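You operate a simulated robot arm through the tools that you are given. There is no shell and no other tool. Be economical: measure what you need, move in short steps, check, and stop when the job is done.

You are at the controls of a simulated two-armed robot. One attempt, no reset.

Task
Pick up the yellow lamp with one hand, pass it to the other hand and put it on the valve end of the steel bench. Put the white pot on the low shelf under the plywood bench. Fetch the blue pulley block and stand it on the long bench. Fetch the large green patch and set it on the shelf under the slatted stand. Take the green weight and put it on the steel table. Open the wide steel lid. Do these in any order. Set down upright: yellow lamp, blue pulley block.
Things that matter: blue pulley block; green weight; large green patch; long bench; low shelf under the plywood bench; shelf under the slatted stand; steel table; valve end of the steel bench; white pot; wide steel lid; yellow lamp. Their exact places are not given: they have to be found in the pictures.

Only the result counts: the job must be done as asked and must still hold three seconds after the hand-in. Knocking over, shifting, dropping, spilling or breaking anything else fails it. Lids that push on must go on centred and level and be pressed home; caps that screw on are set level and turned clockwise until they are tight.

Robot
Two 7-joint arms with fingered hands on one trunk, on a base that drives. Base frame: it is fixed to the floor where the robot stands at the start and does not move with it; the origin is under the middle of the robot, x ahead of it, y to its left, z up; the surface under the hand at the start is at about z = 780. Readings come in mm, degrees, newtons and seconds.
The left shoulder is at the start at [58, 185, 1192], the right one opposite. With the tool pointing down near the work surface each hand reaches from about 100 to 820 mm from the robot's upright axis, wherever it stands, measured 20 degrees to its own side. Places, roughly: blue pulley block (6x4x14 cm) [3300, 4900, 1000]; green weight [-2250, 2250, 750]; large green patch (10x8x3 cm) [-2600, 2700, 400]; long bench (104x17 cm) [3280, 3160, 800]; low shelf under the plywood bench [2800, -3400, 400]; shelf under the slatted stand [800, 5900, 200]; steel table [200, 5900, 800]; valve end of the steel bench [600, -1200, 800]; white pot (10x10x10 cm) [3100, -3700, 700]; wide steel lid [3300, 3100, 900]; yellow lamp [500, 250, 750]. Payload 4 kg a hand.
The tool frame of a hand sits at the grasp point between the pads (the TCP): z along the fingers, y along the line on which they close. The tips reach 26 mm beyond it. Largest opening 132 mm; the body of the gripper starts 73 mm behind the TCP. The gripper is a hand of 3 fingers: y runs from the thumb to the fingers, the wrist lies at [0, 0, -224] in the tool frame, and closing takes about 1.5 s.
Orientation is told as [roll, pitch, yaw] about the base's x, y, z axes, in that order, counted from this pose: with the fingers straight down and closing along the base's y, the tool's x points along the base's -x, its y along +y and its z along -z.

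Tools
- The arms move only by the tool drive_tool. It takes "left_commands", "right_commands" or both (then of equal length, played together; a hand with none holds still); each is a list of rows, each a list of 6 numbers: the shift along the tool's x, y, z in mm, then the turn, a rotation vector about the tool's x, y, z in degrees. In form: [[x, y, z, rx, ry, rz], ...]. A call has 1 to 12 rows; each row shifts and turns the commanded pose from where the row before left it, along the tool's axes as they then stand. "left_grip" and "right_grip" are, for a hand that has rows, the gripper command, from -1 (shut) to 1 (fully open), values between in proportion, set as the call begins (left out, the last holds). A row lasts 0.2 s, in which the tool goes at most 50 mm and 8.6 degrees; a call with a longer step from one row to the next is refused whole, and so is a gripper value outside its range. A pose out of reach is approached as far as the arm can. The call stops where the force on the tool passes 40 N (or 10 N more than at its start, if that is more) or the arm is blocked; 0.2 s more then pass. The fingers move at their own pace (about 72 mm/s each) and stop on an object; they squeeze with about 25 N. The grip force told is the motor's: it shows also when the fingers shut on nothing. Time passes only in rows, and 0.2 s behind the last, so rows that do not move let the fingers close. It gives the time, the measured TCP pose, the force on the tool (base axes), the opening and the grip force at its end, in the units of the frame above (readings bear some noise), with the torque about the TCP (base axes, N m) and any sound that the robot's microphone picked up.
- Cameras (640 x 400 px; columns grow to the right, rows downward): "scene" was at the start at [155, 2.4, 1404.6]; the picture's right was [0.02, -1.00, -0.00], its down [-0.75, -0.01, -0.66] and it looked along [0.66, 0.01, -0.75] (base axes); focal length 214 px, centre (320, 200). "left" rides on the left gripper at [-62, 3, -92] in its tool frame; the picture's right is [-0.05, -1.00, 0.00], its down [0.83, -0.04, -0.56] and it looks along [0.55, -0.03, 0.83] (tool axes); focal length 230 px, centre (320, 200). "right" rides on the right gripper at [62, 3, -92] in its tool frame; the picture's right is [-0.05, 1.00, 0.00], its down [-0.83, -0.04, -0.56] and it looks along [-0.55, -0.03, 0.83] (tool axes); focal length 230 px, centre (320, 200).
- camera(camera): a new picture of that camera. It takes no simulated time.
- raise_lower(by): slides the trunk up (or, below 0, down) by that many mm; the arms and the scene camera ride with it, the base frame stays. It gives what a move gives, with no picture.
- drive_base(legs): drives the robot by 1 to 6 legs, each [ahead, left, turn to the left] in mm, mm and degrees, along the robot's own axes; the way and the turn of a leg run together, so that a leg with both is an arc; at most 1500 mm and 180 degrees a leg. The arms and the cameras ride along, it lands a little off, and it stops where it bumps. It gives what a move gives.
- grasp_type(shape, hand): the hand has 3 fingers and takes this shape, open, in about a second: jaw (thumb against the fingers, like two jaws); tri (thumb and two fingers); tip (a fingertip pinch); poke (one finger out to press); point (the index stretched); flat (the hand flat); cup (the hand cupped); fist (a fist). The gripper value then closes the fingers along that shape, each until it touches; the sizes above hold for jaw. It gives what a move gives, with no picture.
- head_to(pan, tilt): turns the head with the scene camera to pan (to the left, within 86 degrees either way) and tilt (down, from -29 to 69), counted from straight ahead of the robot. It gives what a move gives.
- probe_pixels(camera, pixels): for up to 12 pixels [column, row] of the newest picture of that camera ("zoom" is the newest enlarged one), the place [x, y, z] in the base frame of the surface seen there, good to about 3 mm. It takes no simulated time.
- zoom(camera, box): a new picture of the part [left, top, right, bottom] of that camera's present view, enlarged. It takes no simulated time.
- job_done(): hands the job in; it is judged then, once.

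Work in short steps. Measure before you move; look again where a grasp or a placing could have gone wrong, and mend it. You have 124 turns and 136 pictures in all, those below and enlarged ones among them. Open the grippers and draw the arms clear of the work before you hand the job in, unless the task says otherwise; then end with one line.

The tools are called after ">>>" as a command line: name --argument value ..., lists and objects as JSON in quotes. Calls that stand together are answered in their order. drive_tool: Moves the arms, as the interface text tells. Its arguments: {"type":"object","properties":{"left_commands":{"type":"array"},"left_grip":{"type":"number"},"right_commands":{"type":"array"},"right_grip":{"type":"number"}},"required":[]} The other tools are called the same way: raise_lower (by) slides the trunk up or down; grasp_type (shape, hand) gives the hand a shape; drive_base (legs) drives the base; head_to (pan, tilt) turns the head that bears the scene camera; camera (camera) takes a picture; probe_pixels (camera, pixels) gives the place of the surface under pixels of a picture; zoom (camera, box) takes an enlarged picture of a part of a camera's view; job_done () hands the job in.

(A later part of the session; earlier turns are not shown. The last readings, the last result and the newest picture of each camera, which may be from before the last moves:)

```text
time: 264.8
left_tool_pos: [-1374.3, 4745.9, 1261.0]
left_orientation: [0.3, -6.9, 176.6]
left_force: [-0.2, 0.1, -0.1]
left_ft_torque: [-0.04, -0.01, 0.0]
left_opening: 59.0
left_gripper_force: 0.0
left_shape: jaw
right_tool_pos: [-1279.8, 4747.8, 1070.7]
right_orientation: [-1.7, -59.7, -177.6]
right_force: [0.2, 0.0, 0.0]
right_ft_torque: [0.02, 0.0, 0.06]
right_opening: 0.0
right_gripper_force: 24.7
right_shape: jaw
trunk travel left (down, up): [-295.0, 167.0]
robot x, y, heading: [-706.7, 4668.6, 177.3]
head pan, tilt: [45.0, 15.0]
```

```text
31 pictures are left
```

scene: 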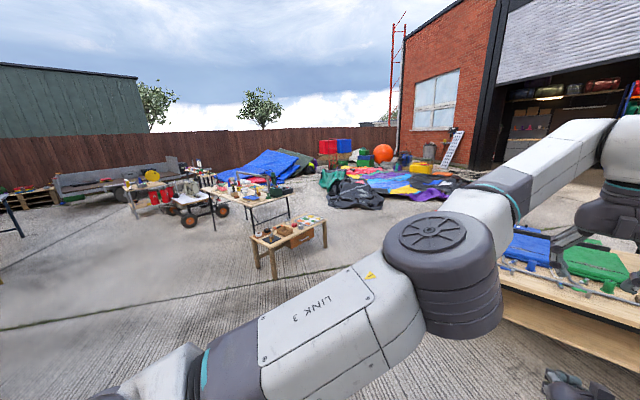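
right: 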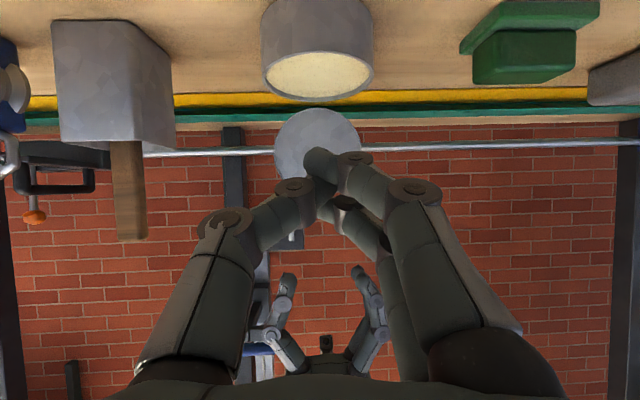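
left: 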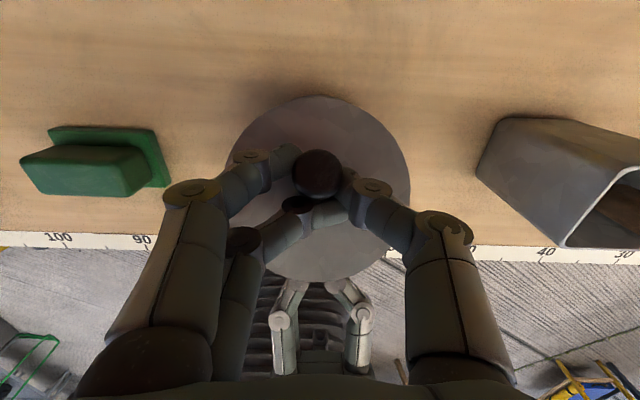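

Target tables ahead-left: low table (290,235), folding table end (275,190). I measure and zoom.

>>> probe_pixels --camera "scene" --pixels '[[256, 280], [273, 246], [325, 228], [262, 232], [300, 222], [276, 190], [290, 215], [230, 205], [320, 270], [355, 205], [640, 310]]'

>>> zoom --camera "scene" --box '[220, 160, 350, 285]'

```text
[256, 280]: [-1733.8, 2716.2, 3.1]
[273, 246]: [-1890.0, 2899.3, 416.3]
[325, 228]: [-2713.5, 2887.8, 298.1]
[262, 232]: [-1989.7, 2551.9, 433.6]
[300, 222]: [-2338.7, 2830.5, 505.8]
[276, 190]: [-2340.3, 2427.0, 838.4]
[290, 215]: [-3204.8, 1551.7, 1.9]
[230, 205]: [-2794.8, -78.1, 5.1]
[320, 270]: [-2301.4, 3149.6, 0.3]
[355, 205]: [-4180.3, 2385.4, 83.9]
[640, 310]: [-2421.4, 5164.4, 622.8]
```

```text
3.20 times, centred on (285, 222) of scene
```

zoom: 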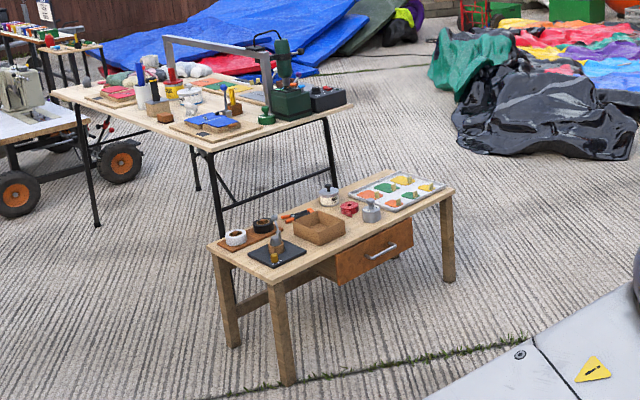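

I probe table corners, the green weight candidate (265,118) and the green patches in the tray.

>>> probe_pixels --camera "zoom" --pixels '[[207, 151], [350, 105], [55, 92], [265, 118], [290, 105], [402, 180], [385, 187], [350, 195], [445, 185], [390, 210], [215, 245], [450, 192]]'

>>> zoom --camera "scene" --box '[265, 175, 335, 245]'

```text
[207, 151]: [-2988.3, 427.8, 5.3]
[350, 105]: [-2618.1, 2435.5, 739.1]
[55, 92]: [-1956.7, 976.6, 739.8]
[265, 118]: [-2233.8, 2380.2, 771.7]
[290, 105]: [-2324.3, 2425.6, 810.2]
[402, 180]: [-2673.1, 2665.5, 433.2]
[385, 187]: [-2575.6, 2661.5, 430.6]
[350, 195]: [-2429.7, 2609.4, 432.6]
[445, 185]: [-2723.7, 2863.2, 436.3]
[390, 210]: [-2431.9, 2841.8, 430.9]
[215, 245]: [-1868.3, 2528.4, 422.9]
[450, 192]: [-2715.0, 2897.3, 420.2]
```

```text
5.71 times, centred on (300, 210) of scene
```

zoom: 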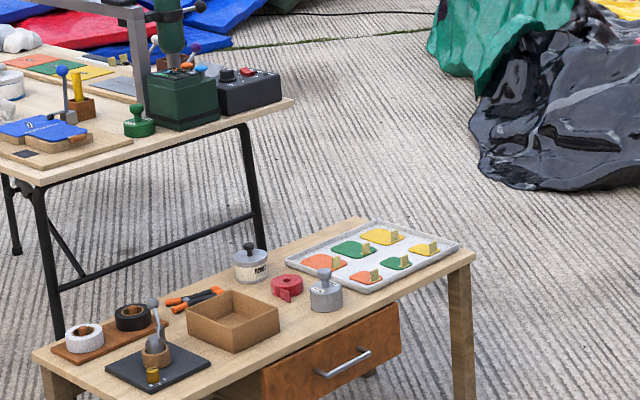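

The large green patch is in the tray at about (−2576,2662,433); the green weight at (−2234,2380,~770) on the folding table. First the patch: I drive to (−2430,3300) and face −y.

>>> drive_base --legs '[[850, 650, 1], [850, 650, 1], [0, 0, 90.7]]'

>>> head_to --pan 0 --tilt 45

>>> camera --camera "scene"

```text
time: 279.3
left_tool_pos: [-2413.8, 2682.0, 1260.2]
left_orientation: [0.3, -7.0, -88.4]
left_force: [0.1, -0.7, -0.1]
left_ft_torque: [-0.02, 0.0, 0.0]
left_opening: 59.2
left_gripper_force: 0.1
left_shape: jaw
right_tool_pos: [-2426.3, 2777.7, 1072.0]
right_orientation: [-1.5, -59.7, -82.5]
right_force: [0.0, 0.2, -0.1]
right_ft_torque: [0.03, -0.01, 0.04]
right_opening: 0.0
right_gripper_force: 24.8
right_shape: jaw
trunk travel left (down, up): [-295.0, 167.0]
robot x, y, heading: [-2396.8, 3355.9, -87.8]
head pan, tilt: [45.0, 15.0]
```

```text
time: 280.4
left_tool_pos: [-2414.8, 2682.4, 1261.1]
left_orientation: [0.4, -6.9, -88.4]
left_force: [-0.4, -0.4, 0.3]
left_ft_torque: [0.03, -0.01, 0.0]
left_opening: 59.0
left_gripper_force: 0.0
left_shape: jaw
right_tool_pos: [-2425.6, 2776.8, 1071.5]
right_orientation: [-1.5, -59.7, -82.4]
right_force: [0.2, 0.0, 0.3]
right_ft_torque: [-0.01, -0.04, -0.01]
right_opening: 0.0
right_gripper_force: 25.4
right_shape: jaw
trunk travel left (down, up): [-295.0, 167.0]
robot x, y, heading: [-2396.5, 3355.4, -87.6]
head pan, tilt: [0.0, 45.0]
```

```text
28 pictures are left
```

scene: 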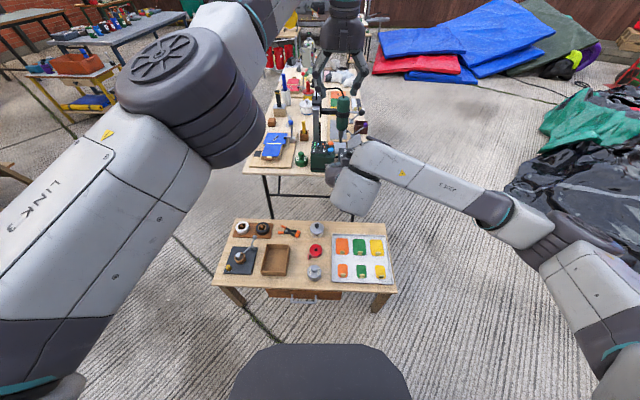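

The large green patch is at (360,246). I zoom and probe it.

>>> zoom --camera "scene" --box '[320, 225, 400, 290]'

>>> probe_pixels --camera "zoom" --pixels '[[318, 130], [318, 155], [300, 130], [340, 130], [318, 90], [285, 95], [350, 95], [318, 148], [318, 170], [330, 270], [180, 270], [430, 210]]'

```text
6.15 times, centred on (360, 258) of scene
```

zoom: 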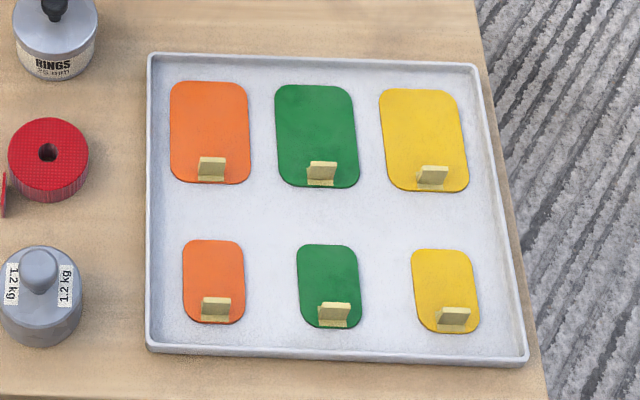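

```text
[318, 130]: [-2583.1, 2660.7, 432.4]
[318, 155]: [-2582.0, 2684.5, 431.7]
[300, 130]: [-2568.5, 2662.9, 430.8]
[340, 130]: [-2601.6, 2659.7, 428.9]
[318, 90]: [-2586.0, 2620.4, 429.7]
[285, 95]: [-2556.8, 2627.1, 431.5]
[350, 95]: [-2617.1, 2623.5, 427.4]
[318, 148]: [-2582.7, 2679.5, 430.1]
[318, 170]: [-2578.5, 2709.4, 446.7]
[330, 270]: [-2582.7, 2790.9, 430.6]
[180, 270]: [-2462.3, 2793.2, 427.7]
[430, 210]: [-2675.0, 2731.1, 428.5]
```

Tab of the large green patch: at (−2581,2706), top z≈458, thin in y. I move the left hand aside and turn the right hand to fingers-down, closing along y.

>>> drive_tool --left_commands '[[0, 45, 0, 0, 0, 0], [0, 45, 0, 0, 0, 0], [0, 45, 0, 0, 0, 0], [0, 45, 0, 0, 0, 0], [0, 45, 0, 0, 0, 0], [0, 45, 0, 0, 0, 0], [0, 0, 0, 0, 0, 0], [0, 0, 0, 0, 0, 0], [0, 0, 0, 0, 0, 0], [0, 0, 0, 0, 0, 0], [0, 0, 0, 0, 0, 0], [0, 0, 0, 0, 0, 0]]' --right_commands '[[0, 0, 0, -3.65, 3.98, -6.25], [0, 0, 0, -3.65, 3.98, -6.25], [0, 0, 0, -3.65, 3.98, -6.25], [0, 0, 0, -3.65, 3.98, -6.25], [0, 0, 0, -3.65, 3.98, -6.25], [0, 0, 0, -3.65, 3.98, -6.25], [0, 0, 0, -3.65, 3.98, -6.25], [0, 0, 0, -3.65, 3.98, -6.25], [0, 0, 0, -3.65, 3.98, -6.25], [0, 0, 0, -3.65, 3.98, -6.25], [0, 0, 0, -3.65, 3.98, -6.25], [0, 0, 0, -3.65, 3.98, -6.25]]' --right_grip -0.3

```text
time: 283.0
left_tool_pos: [-2145.4, 2689.4, 1262.5]
left_orientation: [0.3, -6.9, -88.4]
left_force: [-0.1, 0.4, -0.4]
left_ft_torque: [0.03, 0.04, -0.03]
left_opening: 59.2
left_gripper_force: 0.1
left_shape: jaw
right_tool_pos: [-2425.2, 2775.5, 1071.5]
right_orientation: [0.1, 0.0, -0.2]
right_force: [0.4, 0.4, 0.5]
right_ft_torque: [0.0, 0.0, 0.03]
right_opening: 45.9
right_gripper_force: 0.0
right_shape: jaw
trunk travel left (down, up): [-295.0, 167.0]
robot x, y, heading: [-2396.9, 3353.4, -87.9]
head pan, tilt: [0.0, 45.0]
```

Right hand is now fingers-down. I move it above the tab, lower the trunk 290 mm, and take a look with the right camera.

>>> drive_tool --right_commands '[[39, -17, 0, 0, 0, 0], [39, -17, 0, 0, 0, 0], [39, -18, 0, 0, 0, 0], [39, -18, 0, 0, 0, 0], [0, 0, 0, 0, 0, 0]]'

>>> raise_lower --by -290

>>> drive_tool --right_commands '[[0, 0, 45, 0, 0, 0], [0, 0, 45, 0, 0, 0], [0, 0, 45, 0, 0, 0], [0, 0, 45, 0, 0, 0], [0, 0, 20, 0, 0, 0], [0, 0, 0, 0, 0, 0]]'

>>> camera --camera "right"

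```text
time: 284.2
left_tool_pos: [-2145.5, 2689.7, 1262.5]
left_orientation: [0.2, -7.0, -88.4]
left_force: [0.9, 1.0, -1.1]
left_ft_torque: [0.01, 0.01, 0.02]
left_opening: 59.0
left_gripper_force: 0.0
left_shape: jaw
right_tool_pos: [-2579.7, 2708.9, 1071.7]
right_orientation: [0.0, 0.0, -0.3]
right_force: [-0.9, -0.2, 0.0]
right_ft_torque: [-0.06, 0.03, 0.0]
right_opening: 45.8
right_gripper_force: 0.0
right_shape: jaw
trunk travel left (down, up): [-295.0, 167.0]
robot x, y, heading: [-2397.5, 3351.1, -87.8]
head pan, tilt: [0.0, 45.0]
```

```text
time: 287.1
left_tool_pos: [-2144.9, 2690.7, 973.3]
left_orientation: [0.2, -6.9, -88.4]
left_force: [0.3, -0.7, 0.1]
left_ft_torque: [-0.03, 0.0, -0.01]
left_opening: 58.9
left_gripper_force: 0.1
left_shape: jaw
right_tool_pos: [-2582.1, 2708.6, 782.2]
right_orientation: [-0.1, 0.0, -0.2]
right_force: [0.2, 0.0, 0.6]
right_ft_torque: [0.01, 0.01, -0.01]
right_opening: 45.9
right_gripper_force: 0.1
right_shape: jaw
trunk travel left (down, up): [-5.0, 457.0]
robot x, y, heading: [-2396.3, 3353.6, -87.6]
head pan, tilt: [0.0, 45.0]
```

```text
time: 288.5
left_tool_pos: [-2144.3, 2689.1, 973.6]
left_orientation: [0.2, -6.9, -88.4]
left_force: [0.3, -1.1, 0.0]
left_ft_torque: [0.0, -0.06, 0.03]
left_opening: 58.8
left_gripper_force: 0.0
left_shape: jaw
right_tool_pos: [-2577.7, 2703.0, 578.6]
right_orientation: [0.0, 0.0, -0.1]
right_force: [-0.1, 0.5, -1.0]
right_ft_torque: [0.01, 0.02, -0.03]
right_opening: 45.7
right_gripper_force: 0.0
right_shape: jaw
trunk travel left (down, up): [-5.0, 457.0]
robot x, y, heading: [-2396.2, 3355.1, -87.6]
head pan, tilt: [0.0, 45.0]
```

```text
26 pictures are left
```

right: 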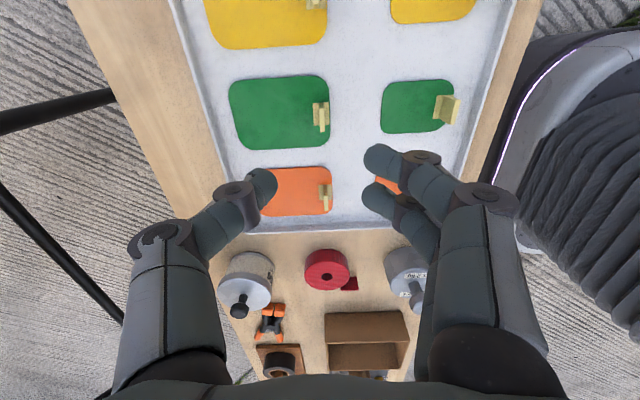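

The tab shows at (320,117). I probe it.

>>> probe_pixels --camera "right" --pixels '[[316, 115], [320, 105], [320, 128], [327, 118], [318, 117], [324, 108], [290, 115], [440, 110]]'

```text
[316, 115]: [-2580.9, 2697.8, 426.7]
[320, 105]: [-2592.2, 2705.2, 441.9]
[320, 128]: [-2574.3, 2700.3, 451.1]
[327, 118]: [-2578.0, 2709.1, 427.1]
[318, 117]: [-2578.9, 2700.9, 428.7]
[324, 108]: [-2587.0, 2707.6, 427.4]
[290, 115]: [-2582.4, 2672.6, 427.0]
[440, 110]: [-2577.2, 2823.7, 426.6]
```

Tab centre ≈(−2582,2703), z 430–452. I descend 119 mm, 4 mm toward −x, then close.

>>> drive_tool --right_commands '[[4, 0, 40, 0, 0, 0], [0, 0, 40, 0, 0, 0], [0, 0, 25, 0, 0, 0], [0, 0, 14, 0, 0, 0], [0, 0, 0, 0, 0, 0]]'

>>> drive_tool --right_commands '[[0, 0, 0, 0, 0, 0], [0, 0, 0, 0, 0, 0], [0, 0, 0, 0, 0, 0], [0, 0, 0, 0, 0, 0], [0, 0, 0, 0, 0, 0]]' --right_grip -1

>>> drive_tool --right_commands '[[0, 0, -8, 0, 0, 0], [0, 0, -15, 0, 0, 0], [0, 0, -30, 0, 0, 0], [0, 0, -40, 0, 0, 0], [0, 0, -40, 0, 0, 0], [0, 0, 0, 0, 0, 0]]'

>>> camera --camera "right"

```text
time: 289.7
left_tool_pos: [-2144.5, 2691.4, 973.7]
left_orientation: [0.3, -6.9, -88.4]
left_force: [0.8, 0.5, -0.9]
left_ft_torque: [0.0, -0.03, 0.03]
left_opening: 59.1
left_gripper_force: 0.0
left_shape: jaw
right_tool_pos: [-2585.6, 2706.1, 461.6]
right_orientation: [0.0, 0.1, -0.2]
right_force: [0.6, -0.5, -0.1]
right_ft_torque: [-0.01, 0.01, 0.0]
right_opening: 46.2
right_gripper_force: 0.1
right_shape: jaw
trunk travel left (down, up): [-5.0, 457.0]
robot x, y, heading: [-2398.2, 3350.8, -87.6]
head pan, tilt: [0.0, 45.0]
```

```text
time: 290.9
left_tool_pos: [-2144.7, 2690.6, 972.3]
left_orientation: [0.3, -6.8, -88.5]
left_force: [0.5, -0.4, 0.1]
left_ft_torque: [-0.04, -0.02, -0.02]
left_opening: 58.9
left_gripper_force: 0.1
left_shape: jaw
right_tool_pos: [-2585.2, 2706.4, 461.2]
right_orientation: [0.0, 0.0, -0.2]
right_force: [-0.1, 0.5, -0.4]
right_ft_torque: [-0.02, 0.01, 0.0]
right_opening: 0.3
right_gripper_force: 24.9
right_shape: jaw
trunk travel left (down, up): [-5.0, 457.0]
robot x, y, heading: [-2399.3, 3351.9, -87.6]
head pan, tilt: [0.0, 45.0]
```

```text
time: 292.3
left_tool_pos: [-2144.3, 2690.0, 971.6]
left_orientation: [0.3, -6.7, -88.4]
left_force: [-1.0, -0.4, -0.4]
left_ft_torque: [0.04, -0.01, -0.01]
left_opening: 59.0
left_gripper_force: 0.1
left_shape: jaw
right_tool_pos: [-2586.6, 2709.3, 596.6]
right_orientation: [0.0, 0.0, -0.2]
right_force: [-1.2, -0.3, -0.1]
right_ft_torque: [0.01, -0.02, -0.01]
right_opening: 0.0
right_gripper_force: 24.7
right_shape: jaw
trunk travel left (down, up): [-5.0, 457.0]
robot x, y, heading: [-2396.1, 3354.6, -87.6]
head pan, tilt: [0.0, 45.0]
```

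```text
25 pictures are left
```

right: 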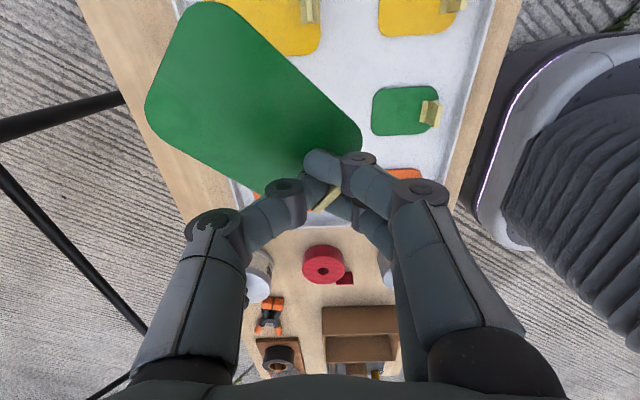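

The patch is lifted. I raise trunk and right arm, back off, and drive round to the east side of the folding table for the weight.

>>> raise_lower --by 290

>>> drive_tool --right_commands '[[0, 10, -40, 0, 0, 0], [0, 20, -40, 0, 0, 0], [0, 20, -40, 0, 0, 0], [0, 20, -40, 0, 0, 0], [0, 20, -20, 0, 0, 0], [0, 0, 0, 0, 0, 0]]'

>>> drive_base --legs '[[-150, 0, 0], [0, 1000, 0], [0, 0, -92.3], [0, 1130, 0]]'

>>> head_to --pan 10 --tilt 35

>>> camera --camera "scene"

```text
time: 295.3
left_tool_pos: [-2145.2, 2690.1, 1262.3]
left_orientation: [0.3, -6.8, -88.3]
left_force: [0.1, -0.1, 0.6]
left_ft_torque: [-0.04, 0.02, -0.01]
left_opening: 58.9
left_gripper_force: 0.1
left_shape: jaw
right_tool_pos: [-2584.8, 2707.6, 885.8]
right_orientation: [0.0, 0.1, -0.2]
right_force: [0.4, 0.2, -0.1]
right_ft_torque: [0.02, 0.01, 0.02]
right_opening: 0.0
right_gripper_force: 24.6
right_shape: jaw
trunk travel left (down, up): [-295.0, 167.0]
robot x, y, heading: [-2397.6, 3353.2, -87.8]
head pan, tilt: [0.0, 45.0]
```

```text
time: 296.7
left_tool_pos: [-2145.3, 2690.0, 1262.1]
left_orientation: [0.3, -7.0, -88.3]
left_force: [0.3, -0.2, 1.1]
left_ft_torque: [-0.01, -0.04, -0.02]
left_opening: 58.8
left_gripper_force: 0.0
left_shape: jaw
right_tool_pos: [-2587.1, 2798.3, 1063.7]
right_orientation: [0.0, 0.0, -0.2]
right_force: [0.2, 0.3, 0.4]
right_ft_torque: [-0.01, -0.02, -0.03]
right_opening: 0.0
right_gripper_force: 25.2
right_shape: jaw
trunk travel left (down, up): [-295.0, 167.0]
robot x, y, heading: [-2395.0, 3355.4, -87.3]
head pan, tilt: [0.0, 45.0]
```

```text
time: 312.2
left_tool_pos: [-2067.6, 2179.1, 1261.8]
left_orientation: [0.3, -6.9, 179.7]
left_force: [-0.1, -0.6, -0.4]
left_ft_torque: [0.02, 0.0, 0.0]
left_opening: 58.9
left_gripper_force: 0.2
left_shape: jaw
right_tool_pos: [-1944.7, 2619.3, 1064.5]
right_orientation: [0.0, -0.1, -92.1]
right_force: [0.2, 0.0, 0.1]
right_ft_torque: [-0.01, 0.02, -0.01]
right_opening: 0.1
right_gripper_force: 24.8
right_shape: jaw
trunk travel left (down, up): [-295.0, 167.0]
robot x, y, heading: [-1395.2, 2410.4, -179.7]
head pan, tilt: [0.0, 45.0]
```

```text
time: 312.9
left_tool_pos: [-2067.6, 2179.7, 1261.9]
left_orientation: [0.4, -6.9, 179.6]
left_force: [-1.0, 0.2, -0.5]
left_ft_torque: [0.0, 0.0, 0.03]
left_opening: 59.0
left_gripper_force: 0.0
left_shape: jaw
right_tool_pos: [-1945.0, 2617.4, 1064.3]
right_orientation: [-0.1, 0.0, -92.2]
right_force: [-0.3, -0.1, -0.1]
right_ft_torque: [-0.01, 0.01, -0.01]
right_opening: 0.0
right_gripper_force: 25.3
right_shape: jaw
trunk travel left (down, up): [-295.0, 167.0]
robot x, y, heading: [-1397.0, 2406.3, -179.6]
head pan, tilt: [10.0, 35.0]
```

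```text
24 pictures are left
```

scene: 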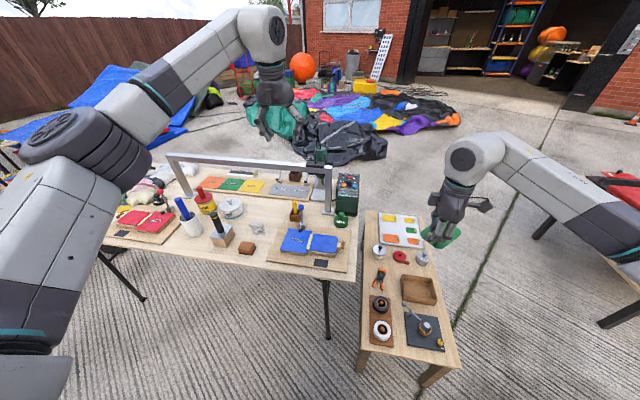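

The green weight is at (342,218), beside the press. I zoom and probe.

>>> zoom --camera "scene" --box '[290, 160, 390, 240]'

>>> probe_pixels --camera "zoom" --pixels '[[258, 275], [240, 300], [285, 300], [262, 290], [262, 310], [262, 318], [255, 255], [200, 290], [290, 260], [255, 345]]'

```text
5.00 times, centred on (340, 200) of scene
```

zoom: 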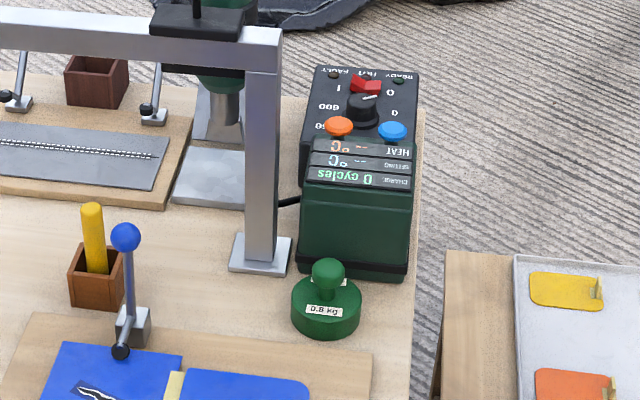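

```text
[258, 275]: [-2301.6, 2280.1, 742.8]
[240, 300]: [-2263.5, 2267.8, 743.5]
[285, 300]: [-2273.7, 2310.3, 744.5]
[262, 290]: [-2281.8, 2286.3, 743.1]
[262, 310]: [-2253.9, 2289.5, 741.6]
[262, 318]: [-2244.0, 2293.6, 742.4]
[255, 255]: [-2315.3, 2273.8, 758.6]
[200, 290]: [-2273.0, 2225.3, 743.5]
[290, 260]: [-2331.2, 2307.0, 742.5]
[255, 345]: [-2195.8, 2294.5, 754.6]
```

I probed beside it; the weight is at zoom (327,305) with its knob at (328,270). Probing again.

>>> probe_pixels --camera "zoom" --pixels '[[328, 265], [328, 278], [328, 292], [295, 300], [358, 300], [325, 325], [315, 268], [341, 268], [350, 260], [375, 300], [328, 300], [345, 350]]'

>>> drive_base --legs '[[160, -110, 0]]'

```text
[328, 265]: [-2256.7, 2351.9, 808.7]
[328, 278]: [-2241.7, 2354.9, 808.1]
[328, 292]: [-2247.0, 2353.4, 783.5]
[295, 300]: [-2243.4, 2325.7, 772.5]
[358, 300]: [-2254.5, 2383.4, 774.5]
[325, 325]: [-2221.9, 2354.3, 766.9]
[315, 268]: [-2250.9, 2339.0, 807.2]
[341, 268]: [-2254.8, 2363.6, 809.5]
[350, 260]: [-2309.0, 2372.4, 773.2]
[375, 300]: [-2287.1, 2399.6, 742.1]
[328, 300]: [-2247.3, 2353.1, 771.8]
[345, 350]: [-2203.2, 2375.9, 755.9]
```

```text
time: 314.5
left_tool_pos: [-2229.2, 2289.0, 1263.2]
left_orientation: [0.3, -6.8, 179.5]
left_force: [0.8, -0.3, 0.1]
left_ft_torque: [0.01, 0.0, 0.02]
left_opening: 58.9
left_gripper_force: 0.1
left_shape: jaw
right_tool_pos: [-2103.3, 2726.7, 1065.2]
right_orientation: [-0.1, 0.1, -92.3]
right_force: [-0.9, 1.0, -0.2]
right_ft_torque: [-0.03, 0.02, 0.01]
right_opening: 0.3
right_gripper_force: 24.6
right_shape: jaw
trunk travel left (down, up): [-295.0, 167.0]
robot x, y, heading: [-1558.3, 2522.4, -179.7]
head pan, tilt: [10.0, 35.0]
```

Weight: knob Ø26 at (−2253,2352), z 785–812, body to 774. The press frame is close behind, so I tilt the left hand 35° (fingers forward-down) and go to a hover point 100 mm short.

>>> drive_tool --left_commands '[[0, 0, 0, 0, -7, 0], [0, 0, 0, 0, -7, 0], [0, 0, 0, 0, -7, 0], [0, 0, 0, 0, -7, 0], [0, 0, 0, 0, 0, 0]]' --left_grip -0.1

>>> drive_tool --left_commands '[[30.8, -7.9, 34.8, 0, 0, 0], [30.8, -7.9, 34.8, 0, 0, 0], [30.8, -7.9, 34.8, 0, 0, 0], [30.8, -7.9, 34.8, 0, 0, 0], [30.8, -7.9, 34.8, 0, 0, 0], [30.8, -7.9, 34.8, 0, 0, 0], [30.8, -7.9, 34.8, 0, 0, 0], [30.8, -7.9, 34.8, 0, 0, 0], [0, 0, 0, 0, 0, 0]]'

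>>> camera --camera "left"

```text
time: 315.7
left_tool_pos: [-2230.4, 2289.9, 1262.0]
left_orientation: [0.5, -34.8, 179.3]
left_force: [-0.3, 0.5, 0.4]
left_ft_torque: [-0.03, 0.0, 0.01]
left_opening: 58.9
left_gripper_force: 0.1
left_shape: jaw
right_tool_pos: [-2104.9, 2728.3, 1063.9]
right_orientation: [0.1, 0.0, -92.3]
right_force: [-0.6, 0.4, 0.5]
right_ft_torque: [-0.02, 0.0, 0.01]
right_opening: 0.2
right_gripper_force: 25.2
right_shape: jaw
trunk travel left (down, up): [-295.0, 167.0]
robot x, y, heading: [-1558.4, 2517.7, -179.5]
head pan, tilt: [10.0, 35.0]
```

```text
time: 317.7
left_tool_pos: [-2190.6, 2351.5, 894.0]
left_orientation: [0.3, -34.9, 179.4]
left_force: [0.2, -0.5, 0.1]
left_ft_torque: [0.01, -0.04, 0.02]
left_opening: 58.8
left_gripper_force: 0.0
left_shape: jaw
right_tool_pos: [-2103.7, 2728.4, 1065.5]
right_orientation: [-0.1, -0.1, -92.3]
right_force: [0.1, -0.5, 0.0]
right_ft_torque: [0.0, -0.01, 0.0]
right_opening: 0.0
right_gripper_force: 24.7
right_shape: jaw
trunk travel left (down, up): [-295.0, 167.0]
robot x, y, heading: [-1554.4, 2520.1, -179.7]
head pan, tilt: [10.0, 35.0]
```

```text
22 pictures are left
```

left: 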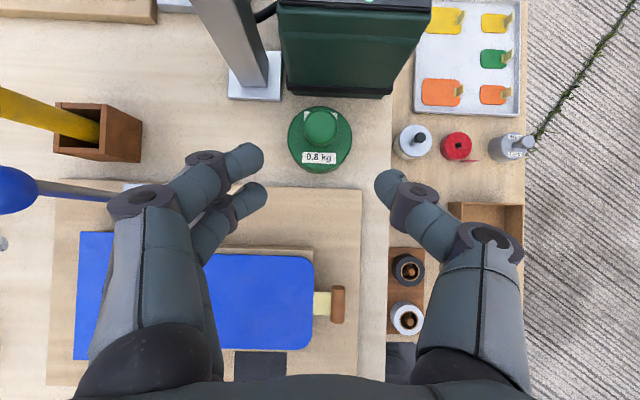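

Aligned. I probe the knob in this view for the final approach.

>>> probe_pixels --camera "left" --pixels '[[320, 122], [308, 125], [333, 125], [320, 115], [320, 138], [320, 160]]'

```text
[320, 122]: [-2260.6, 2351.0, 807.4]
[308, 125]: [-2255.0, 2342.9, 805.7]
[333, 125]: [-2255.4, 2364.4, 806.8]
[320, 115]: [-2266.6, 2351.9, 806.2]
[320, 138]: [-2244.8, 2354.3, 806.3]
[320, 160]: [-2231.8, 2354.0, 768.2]
```

Knob centre (−2256,2353,~797). I advance 105 mm along the tool, close, and lift straight up.

>>> drive_tool --left_commands '[[0.5, -0.4, 26.2, 0, 0, 0], [0.5, -0.4, 26.2, 0, 0, 0], [0.5, -0.4, 26.2, 0, 0, 0], [0.5, -0.4, 26.2, 0, 0, 0], [0, 0, 0, 0, 0, 0]]'

>>> drive_tool --left_commands '[[0, 0, 0, 0, 0, 0], [0, 0, 0, 0, 0, 0], [0, 0, 0, 0, 0, 0], [0, 0, 0, 0, 0, 0], [0, 0, 0, 0, 0, 0], [0, 0, 0, 0, 0, 0]]' --left_grip -1

>>> drive_tool --left_commands '[[-5.7, 0, -8.2, 0, 0, 0], [-14, 0, -20, 0, 0, 0], [-22, 0, -32, 0, 0, 0], [-22, 0, -32, 0, 0, 0], [-22, 0, -32, 0, 0, 0], [0, 0, 0, 0, 0, 0]]'

>>> camera --camera "left"

```text
time: 318.9
left_tool_pos: [-2244.8, 2350.7, 807.4]
left_orientation: [0.3, -34.9, 179.5]
left_force: [0.0, -0.4, -0.2]
left_ft_torque: [0.02, 0.01, -0.01]
left_opening: 58.9
left_gripper_force: 0.0
left_shape: jaw
right_tool_pos: [-2104.2, 2728.2, 1064.8]
right_orientation: [-0.1, 0.1, -92.3]
right_force: [-0.6, -0.2, 0.2]
right_ft_torque: [0.0, 0.01, 0.03]
right_opening: 0.0
right_gripper_force: 24.9
right_shape: jaw
trunk travel left (down, up): [-295.0, 167.0]
robot x, y, heading: [-1553.1, 2518.3, -179.9]
head pan, tilt: [10.0, 35.0]
```

```text
time: 320.3
left_tool_pos: [-2244.6, 2351.2, 805.9]
left_orientation: [0.5, -34.8, 179.4]
left_force: [-1.0, 0.0, 0.1]
left_ft_torque: [-0.07, -0.01, -0.07]
left_opening: 18.4
left_gripper_force: 25.2
left_shape: jaw
right_tool_pos: [-2104.7, 2728.7, 1065.0]
right_orientation: [0.1, 0.0, -92.3]
right_force: [0.2, 0.6, -0.3]
right_ft_torque: [0.01, 0.0, 0.01]
right_opening: 0.2
right_gripper_force: 25.0
right_shape: jaw
trunk travel left (down, up): [-295.0, 167.0]
robot x, y, heading: [-1559.8, 2515.0, -179.7]
head pan, tilt: [10.0, 35.0]
```

```text
time: 321.7
left_tool_pos: [-2242.8, 2353.8, 955.7]
left_orientation: [0.5, -34.6, 179.4]
left_force: [-0.7, -0.9, -8.2]
left_ft_torque: [-0.06, -0.12, -0.03]
left_opening: 18.0
left_gripper_force: 25.3
left_shape: jaw
right_tool_pos: [-2105.7, 2728.5, 1065.0]
right_orientation: [0.0, -0.1, -92.4]
right_force: [0.3, -0.2, 0.3]
right_ft_torque: [-0.02, 0.0, 0.03]
right_opening: 0.0
right_gripper_force: 24.9
right_shape: jaw
trunk travel left (down, up): [-295.0, 167.0]
robot x, y, heading: [-1551.5, 2518.4, -179.7]
head pan, tilt: [10.0, 35.0]
```

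```text
21 pictures are left
```

left: 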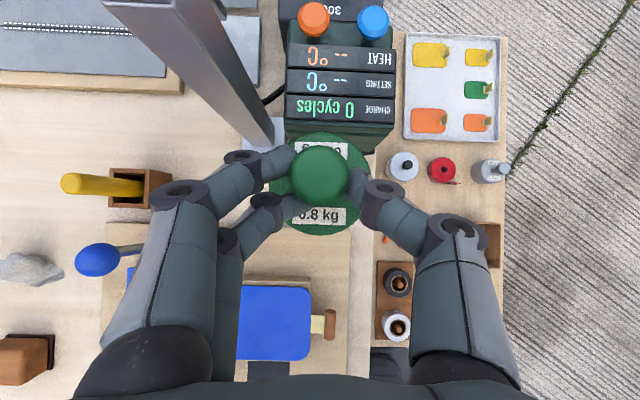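

The weight (8 N) is held. I back out and drive to the steel table: north, then turn to face +y.

>>> drive_base --legs '[[-450, 0, 0], [0, -1050, 0], [0, -1050, 0], [0, 0, -90], [0, -1250, 0]]'

>>> head_to --pan -15 --tilt 25

>>> camera --camera "scene"

```text
time: 344.1
left_tool_pos: [-105.0, 5338.0, 954.8]
left_orientation: [0.4, -34.9, 89.5]
left_force: [-0.5, -0.5, -7.7]
left_ft_torque: [-0.09, 0.05, 0.0]
left_opening: 17.4
left_gripper_force: 25.0
left_shape: jaw
right_tool_pos: [269.6, 5202.2, 1064.8]
right_orientation: [-0.1, 0.0, 177.8]
right_force: [-0.2, 0.0, -1.0]
right_ft_torque: [-0.02, 0.01, 0.01]
right_opening: 0.3
right_gripper_force: 24.8
right_shape: jaw
trunk travel left (down, up): [-295.0, 167.0]
robot x, y, heading: [58.9, 4649.3, 90.5]
head pan, tilt: [10.0, 35.0]
```

```text
time: 345.0
left_tool_pos: [-106.7, 5338.8, 955.7]
left_orientation: [0.4, -34.8, 89.5]
left_force: [0.4, 0.5, -8.0]
left_ft_torque: [-0.1, 0.0, 0.0]
left_opening: 17.4
left_gripper_force: 24.8
left_shape: jaw
right_tool_pos: [269.7, 5202.7, 1063.9]
right_orientation: [0.0, 0.0, 177.7]
right_force: [0.1, 0.6, -0.2]
right_ft_torque: [-0.02, 0.05, 0.01]
right_opening: 0.2
right_gripper_force: 25.2
right_shape: jaw
trunk travel left (down, up): [-295.0, 167.0]
robot x, y, heading: [60.6, 4653.9, 90.4]
head pan, tilt: [-15.0, 25.0]
```

```text
20 pictures are left
```

scene: 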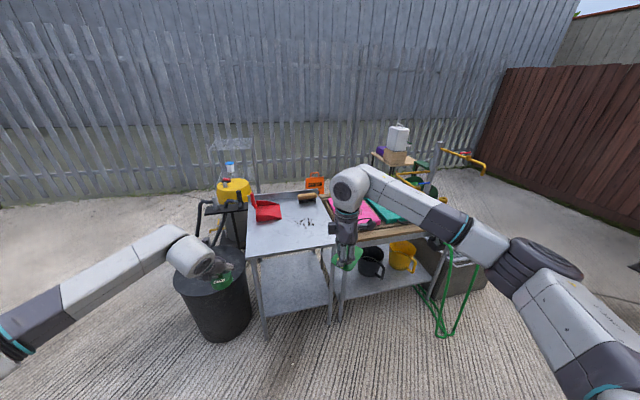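

Both items are still in hand. I probe the steel table, the stand's shelf and buckets.

>>> probe_pixels --camera "scene" --pixels '[[248, 250], [334, 243], [285, 235], [265, 212], [306, 224], [345, 295], [365, 285], [400, 277], [385, 283], [340, 320], [420, 284], [372, 270]]'

>>> zoom --camera "scene" --box '[240, 180, 460, 330]'

```text
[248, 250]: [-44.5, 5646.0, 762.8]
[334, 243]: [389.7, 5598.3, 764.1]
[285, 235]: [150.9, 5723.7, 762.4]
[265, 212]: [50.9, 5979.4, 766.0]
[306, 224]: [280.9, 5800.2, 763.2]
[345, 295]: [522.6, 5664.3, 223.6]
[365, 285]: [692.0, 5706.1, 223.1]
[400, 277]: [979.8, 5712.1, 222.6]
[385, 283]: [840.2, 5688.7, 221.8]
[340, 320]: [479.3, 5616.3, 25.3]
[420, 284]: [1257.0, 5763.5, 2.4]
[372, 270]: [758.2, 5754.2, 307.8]
```

```text
2.67 times, centred on (350, 255) of scene
```

zoom: 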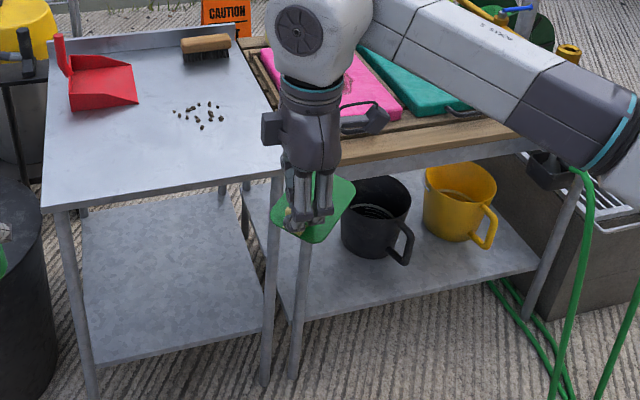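

Steel table top z≈763 with free area around (150,5720); stand shelf z≈223, free left-front area near (580,5715). First the weight: I drive so the left hand is above (150,5730).

>>> drive_base --legs '[[385, -256, -0.4]]'

>>> drive_tool --left_commands '[[17.2, 0, 24.6, 0, 0, 0], [17.2, 0, 24.6, 0, 0, 0], [17.2, 0, 24.6, 0, 0, 0], [11.5, 0, 16.4, 0, 0, 0], [0, 0, 0, 0, 0, 0]]'

>>> head_to --pan 0 --tilt 40

>>> camera --camera "scene"

```text
time: 347.9
left_tool_pos: [155.4, 5743.4, 956.3]
left_orientation: [0.4, -34.8, 89.0]
left_force: [0.3, -0.3, -7.8]
left_ft_torque: [-0.07, 0.0, 0.04]
left_opening: 17.5
left_gripper_force: 24.9
left_shape: jaw
right_tool_pos: [529.4, 5604.4, 1064.3]
right_orientation: [0.1, 0.0, 177.4]
right_force: [0.2, -0.4, 0.3]
right_ft_torque: [0.02, -0.02, -0.01]
right_opening: 0.0
right_gripper_force: 25.1
right_shape: jaw
trunk travel left (down, up): [-295.0, 167.0]
robot x, y, heading: [314.1, 5055.2, 89.8]
head pan, tilt: [-15.0, 25.0]
```

```text
time: 349.1
left_tool_pos: [154.7, 5743.1, 843.9]
left_orientation: [0.5, -34.7, 88.9]
left_force: [0.4, 0.2, -7.8]
left_ft_torque: [-0.12, 0.0, 0.01]
left_opening: 17.8
left_gripper_force: 24.9
left_shape: jaw
right_tool_pos: [531.0, 5604.7, 1065.6]
right_orientation: [0.0, -0.1, 177.4]
right_force: [-0.2, 0.4, -0.6]
right_ft_torque: [0.0, 0.0, -0.03]
right_opening: 0.0
right_gripper_force: 25.4
right_shape: jaw
trunk travel left (down, up): [-295.0, 167.0]
robot x, y, heading: [317.7, 5056.9, 89.7]
head pan, tilt: [-15.0, 25.0]
```

```text
time: 349.8
left_tool_pos: [154.2, 5742.0, 844.1]
left_orientation: [0.4, -34.9, 89.0]
left_force: [0.4, -0.2, -7.1]
left_ft_torque: [-0.06, 0.0, 0.0]
left_opening: 17.4
left_gripper_force: 25.7
left_shape: jaw
right_tool_pos: [530.2, 5605.6, 1063.8]
right_orientation: [0.1, -0.1, 177.4]
right_force: [0.1, -0.4, -1.5]
right_ft_torque: [0.0, 0.01, -0.04]
right_opening: 0.0
right_gripper_force: 24.9
right_shape: jaw
trunk travel left (down, up): [-295.0, 167.0]
robot x, y, heading: [318.8, 5058.4, 89.8]
head pan, tilt: [0.0, 40.0]
```

```text
18 pictures are left
```

scene: 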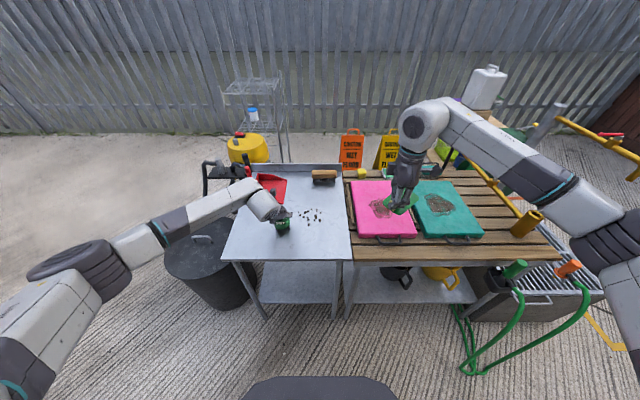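

The debris bits are to the right of the weight. I shift 25 mm to the left and lower to contact.

>>> drive_tool --left_commands '[[0, 25, 0, 0, 0, 0], [4, 0, 5.7, 0, 0, 0], [2.9, 0, 4.1, 0, 0, 0], [1.2, 0, 1.6, 0, 0, 0], [0.6, 0, 0.8, 0, 0, 0], [0, 0, 0, 0, 0, 0]]'

```text
time: 351.2
left_tool_pos: [130.2, 5745.1, 828.9]
left_orientation: [0.4, -34.7, 89.0]
left_force: [0.3, 1.1, -7.7]
left_ft_torque: [-0.07, 0.01, 0.03]
left_opening: 17.5
left_gripper_force: 25.0
left_shape: jaw
right_tool_pos: [530.5, 5604.7, 1065.1]
right_orientation: [0.0, 0.0, 177.4]
right_force: [-1.1, 0.9, -0.2]
right_ft_torque: [0.0, -0.04, -0.01]
right_opening: 0.0
right_gripper_force: 25.4
right_shape: jaw
trunk travel left (down, up): [-295.0, 167.0]
robot x, y, heading: [318.3, 5058.5, 89.9]
head pan, tilt: [0.0, 40.0]
```

>>> drive_tool --left_commands '[[0.6, 0, 0.8, 0, 0, 0], [0.6, 0, 0.8, 0, 0, 0], [0.6, 0, 0.8, 0, 0, 0], [0, 0, 0, 0, 0, 0]]'

```text
time: 352.2
left_tool_pos: [131.4, 5744.2, 827.9]
left_orientation: [0.4, -34.9, 89.0]
left_force: [1.9, -0.4, -3.4]
left_ft_torque: [-0.04, 0.08, 0.03]
left_opening: 17.5
left_gripper_force: 25.2
left_shape: jaw
right_tool_pos: [529.8, 5603.7, 1063.8]
right_orientation: [0.0, -0.1, 177.3]
right_force: [-0.6, -0.2, -0.5]
right_ft_torque: [-0.03, 0.02, -0.02]
right_opening: 0.0
right_gripper_force: 25.1
right_shape: jaw
trunk travel left (down, up): [-295.0, 167.0]
robot x, y, heading: [316.6, 5057.0, 90.1]
head pan, tilt: [0.0, 40.0]
```

Contact begins (−3.4 N). I go 1.5 mm more, open, and draw the hand back along its line; then check.

>>> drive_tool --left_commands '[[0.6, 0, 0.8, 0, 0, 0], [0.3, 0, 0.4, 0, 0, 0], [0, 0, 0, 0, 0, 0]]'

>>> drive_tool --left_commands '[[0, 0, 0, 0, 0, 0], [0, 0, 0, 0, 0, 0], [0, 0, 0, 0, 0, 0], [0, 0, -20, 0, 0, 0], [0, 0, -40, 0, 0, 0], [0, 0, -40, 0, 0, 0], [0, 0, -40, 0, 0, 0], [0, 0, -40, 0, 0, 0], [0, 0, -40, 0, 0, 0]]' --left_grip 0

>>> zoom --camera "scene" --box '[200, 150, 420, 290]'

```text
time: 353.0
left_tool_pos: [131.2, 5742.3, 826.2]
left_orientation: [0.3, -34.8, 88.9]
left_force: [2.9, -1.7, 0.0]
left_ft_torque: [-0.01, 0.11, -0.03]
left_opening: 17.6
left_gripper_force: 24.7
left_shape: jaw
right_tool_pos: [530.8, 5603.9, 1064.3]
right_orientation: [0.0, -0.1, 177.3]
right_force: [0.4, 0.3, -0.2]
right_ft_torque: [0.01, -0.01, -0.02]
right_opening: 0.0
right_gripper_force: 24.7
right_shape: jaw
trunk travel left (down, up): [-295.0, 167.0]
robot x, y, heading: [320.1, 5056.0, 89.8]
head pan, tilt: [0.0, 40.0]
```

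```text
time: 355.0
left_tool_pos: [129.6, 5618.4, 1006.5]
left_orientation: [0.4, -35.0, 89.0]
left_force: [0.1, 1.0, 0.3]
left_ft_torque: [0.0, 0.0, 0.02]
left_opening: 65.5
left_gripper_force: 0.2
left_shape: jaw
right_tool_pos: [530.0, 5603.4, 1065.8]
right_orientation: [0.0, -0.1, 177.3]
right_force: [1.0, -0.9, -0.1]
right_ft_torque: [0.0, 0.03, -0.01]
right_opening: 0.1
right_gripper_force: 25.0
right_shape: jaw
trunk travel left (down, up): [-295.0, 167.0]
robot x, y, heading: [313.1, 5058.9, 89.8]
head pan, tilt: [0.0, 40.0]
```

```text
2.86 times, centred on (310, 220) of scene
```

zoom: 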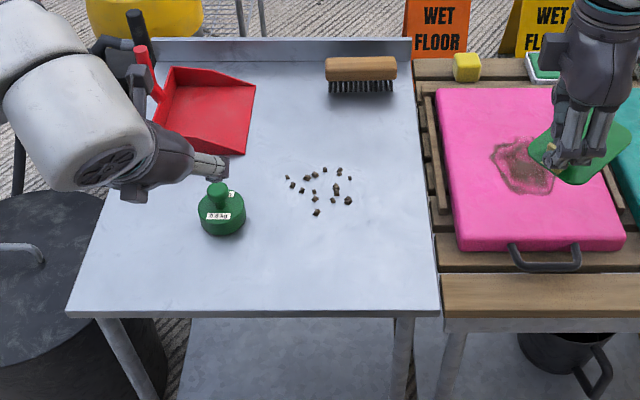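

The weight stands on the steel table. Now I back off 260 mm, lower the trunk and the right arm with the patch to shelf height.

>>> drive_base --legs '[[-270, -30, 0]]'

>>> raise_lower --by -290

>>> drive_tool --right_commands '[[0, 0, 45, 0, 0, 0], [0, 0, 45, 0, 0, 0], [0, 0, 45, 0, 0, 0], [0, 0, 45, 0, 0, 0], [0, 0, 45, 0, 0, 0], [0, 0, 45, 0, 0, 0], [0, 0, 45, 0, 0, 0], [0, 0, 45, 0, 0, 0], [0, 0, 45, 0, 0, 0], [0, 0, 45, 0, 0, 0], [0, 0, 20, 0, 0, 0], [0, 0, 0, 0, 0, 0]]'

>>> head_to --pan -20 --tilt 30

>>> camera --camera "scene"

```text
time: 357.0
left_tool_pos: [160.6, 5349.6, 1005.4]
left_orientation: [0.4, -34.8, 88.9]
left_force: [0.4, 0.1, -0.4]
left_ft_torque: [-0.04, 0.05, -0.02]
left_opening: 65.5
left_gripper_force: 0.0
left_shape: jaw
right_tool_pos: [561.2, 5334.3, 1064.1]
right_orientation: [-0.1, 0.0, 177.2]
right_force: [-0.4, 0.8, 0.2]
right_ft_torque: [0.0, 0.0, 0.0]
right_opening: 0.0
right_gripper_force: 24.8
right_shape: jaw
trunk travel left (down, up): [-295.0, 167.0]
robot x, y, heading: [348.8, 4785.8, 89.9]
head pan, tilt: [0.0, 40.0]
```

```text
time: 359.9
left_tool_pos: [159.6, 5349.7, 715.8]
left_orientation: [0.4, -34.9, 88.9]
left_force: [0.4, -0.1, 1.1]
left_ft_torque: [-0.02, 0.0, -0.04]
left_opening: 65.3
left_gripper_force: 0.1
left_shape: jaw
right_tool_pos: [561.2, 5332.6, 774.4]
right_orientation: [-0.2, -0.1, 177.1]
right_force: [0.1, 0.0, -0.5]
right_ft_torque: [-0.03, 0.0, 0.01]
right_opening: 0.1
right_gripper_force: 24.6
right_shape: jaw
trunk travel left (down, up): [-5.0, 457.0]
robot x, y, heading: [346.5, 4782.3, 89.8]
head pan, tilt: [0.0, 40.0]
```

```text
time: 362.5
left_tool_pos: [159.8, 5349.0, 715.8]
left_orientation: [0.4, -34.8, 88.9]
left_force: [0.2, 0.3, -0.5]
left_ft_torque: [-0.01, 0.06, 0.07]
left_opening: 65.1
left_gripper_force: 0.1
left_shape: jaw
right_tool_pos: [558.7, 5334.3, 303.0]
right_orientation: [0.0, 0.0, 177.3]
right_force: [0.5, 0.0, 0.6]
right_ft_torque: [0.02, -0.01, 0.02]
right_opening: 0.0
right_gripper_force: 24.6
right_shape: jaw
trunk travel left (down, up): [-5.0, 457.0]
robot x, y, heading: [345.6, 4787.4, 89.8]
head pan, tilt: [0.0, 40.0]
```

```text
time: 363.3
left_tool_pos: [159.4, 5349.4, 714.5]
left_orientation: [0.4, -34.8, 89.0]
left_force: [0.3, -0.3, 0.5]
left_ft_torque: [0.0, -0.02, -0.01]
left_opening: 65.5
left_gripper_force: 0.0
left_shape: jaw
right_tool_pos: [558.8, 5334.4, 302.2]
right_orientation: [0.1, -0.2, 177.2]
right_force: [0.1, -0.1, 0.0]
right_ft_torque: [0.03, 0.0, 0.0]
right_opening: 0.0
right_gripper_force: 25.6
right_shape: jaw
trunk travel left (down, up): [-5.0, 457.0]
robot x, y, heading: [345.8, 4785.1, 89.8]
head pan, tilt: [-20.0, 30.0]
```

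```text
16 pictures are left
```

scene: 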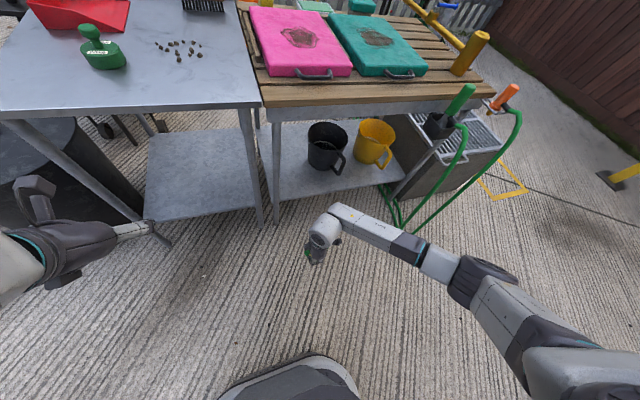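

The arm goes low enough. I probe hose, bucket, shelf front edge, and my own elbow for clearance.

>>> probe_pixels --camera "scene" --pixels '[[403, 228], [388, 200], [430, 215], [470, 270], [440, 262], [309, 150], [280, 198], [330, 190], [285, 165], [325, 168], [300, 170], [276, 175]]'

>>> zoom --camera "scene" --box '[250, 110, 450, 280]'

```text
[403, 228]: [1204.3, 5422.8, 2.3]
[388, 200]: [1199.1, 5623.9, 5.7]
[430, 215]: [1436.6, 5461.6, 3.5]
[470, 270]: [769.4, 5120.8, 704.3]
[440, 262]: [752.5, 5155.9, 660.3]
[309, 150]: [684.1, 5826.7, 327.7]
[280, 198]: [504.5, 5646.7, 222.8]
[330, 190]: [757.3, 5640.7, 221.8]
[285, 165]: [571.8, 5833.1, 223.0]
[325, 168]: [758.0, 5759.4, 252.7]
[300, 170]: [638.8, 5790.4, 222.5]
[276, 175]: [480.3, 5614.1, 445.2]
```

```text
2.35 times, centred on (350, 195) of scene
```

zoom: 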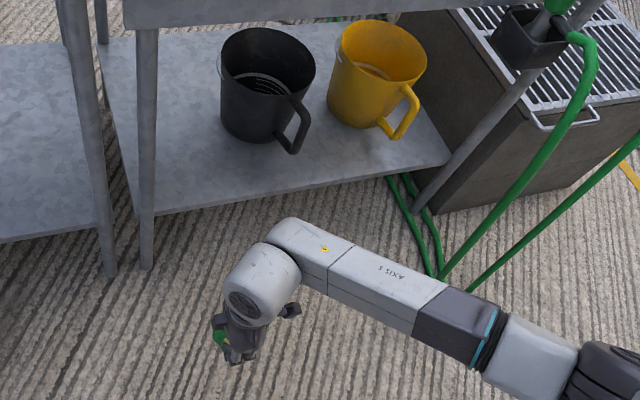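

Clear: hoses at x>1150, bucket at x>684, shelf edge y≈5635. The left hand must not hit the steel table, so I draw it back and up, and check the patch with the right camera.

>>> drive_tool --left_commands '[[7, 0, -39.8, 0, 0, 0], [7, 0, -39.8, 0, 0, 0], [7, 0, -39.8, 0, 0, 0], [7, 0, -39.8, 0, 0, 0], [7, 0, -39.8, 0, 0, 0], [7, 0, -39.8, 0, 0, 0], [7, 0, -39.8, 0, 0, 0]]'

>>> camera --camera "right"

>>> probe_pixels --camera "right" --pixels '[[250, 110], [180, 60], [160, 100], [300, 130], [240, 30], [340, 130], [330, 190], [200, 160]]'

```text
time: 364.9
left_tool_pos: [158.6, 5310.6, 752.3]
left_orientation: [0.4, -34.8, 88.9]
left_force: [0.2, 0.5, 1.1]
left_ft_torque: [0.02, -0.02, -0.01]
left_opening: 65.5
left_gripper_force: 0.1
left_shape: jaw
left hand out of reach, approached as far as the arm can: row 2, 3, 4, 5, 6, 7
right_tool_pos: [559.1, 5334.5, 302.4]
right_orientation: [0.0, -0.2, 177.2]
right_force: [0.8, -0.9, 0.8]
right_ft_torque: [0.01, 0.03, -0.04]
right_opening: 0.2
right_gripper_force: 25.2
right_shape: jaw
trunk travel left (down, up): [-5.0, 457.0]
robot x, y, heading: [344.5, 4784.5, 89.9]
head pan, tilt: [-20.0, 30.0]
```

```text
14 pictures are left
```

right: 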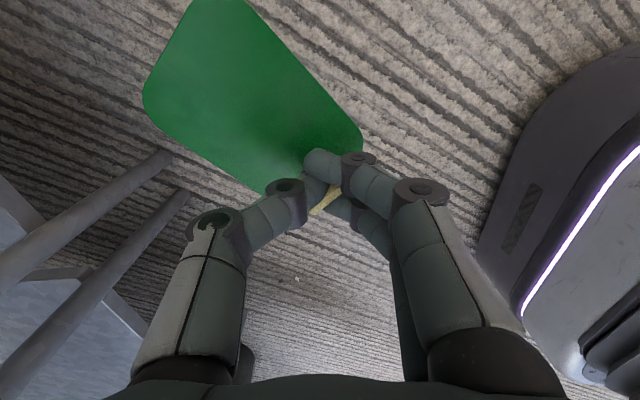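

```text
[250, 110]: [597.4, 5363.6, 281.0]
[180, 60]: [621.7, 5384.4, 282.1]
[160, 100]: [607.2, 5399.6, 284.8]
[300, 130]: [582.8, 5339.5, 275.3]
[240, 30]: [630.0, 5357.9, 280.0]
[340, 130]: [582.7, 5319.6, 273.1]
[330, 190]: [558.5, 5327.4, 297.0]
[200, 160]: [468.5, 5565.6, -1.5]
```

The patch hangs level, its centre offset (+43,+29) from the TCP. The left hand can't go back more, so I raise it 200 mm above the table level before driving in.

>>> drive_tool --left_commands '[[-23, 0, -32.8, 0, 0, 0], [-23, 0, -32.8, 0, 0, 0], [-23, 0, -32.8, 0, 0, 0], [-23, 0, -32.8, 0, 0, 0], [-23, 0, -32.8, 0, 0, 0], [-23, 0, -32.8, 0, 0, 0], [0, 0, 0, 0, 0, 0]]'

```text
time: 366.5
left_tool_pos: [159.4, 5310.4, 992.8]
left_orientation: [0.4, -34.8, 88.8]
left_force: [-0.2, 0.6, -0.2]
left_ft_torque: [0.0, -0.03, -0.02]
left_opening: 65.5
left_gripper_force: 0.0
left_shape: jaw
right_tool_pos: [558.7, 5334.0, 301.8]
right_orientation: [0.0, 0.0, 177.1]
right_force: [-0.8, 0.7, -0.8]
right_ft_torque: [0.04, 0.03, 0.02]
right_opening: 0.0
right_gripper_force: 25.0
right_shape: jaw
trunk travel left (down, up): [-5.0, 457.0]
robot x, y, heading: [345.6, 4783.8, 89.9]
head pan, tilt: [-20.0, 30.0]
```

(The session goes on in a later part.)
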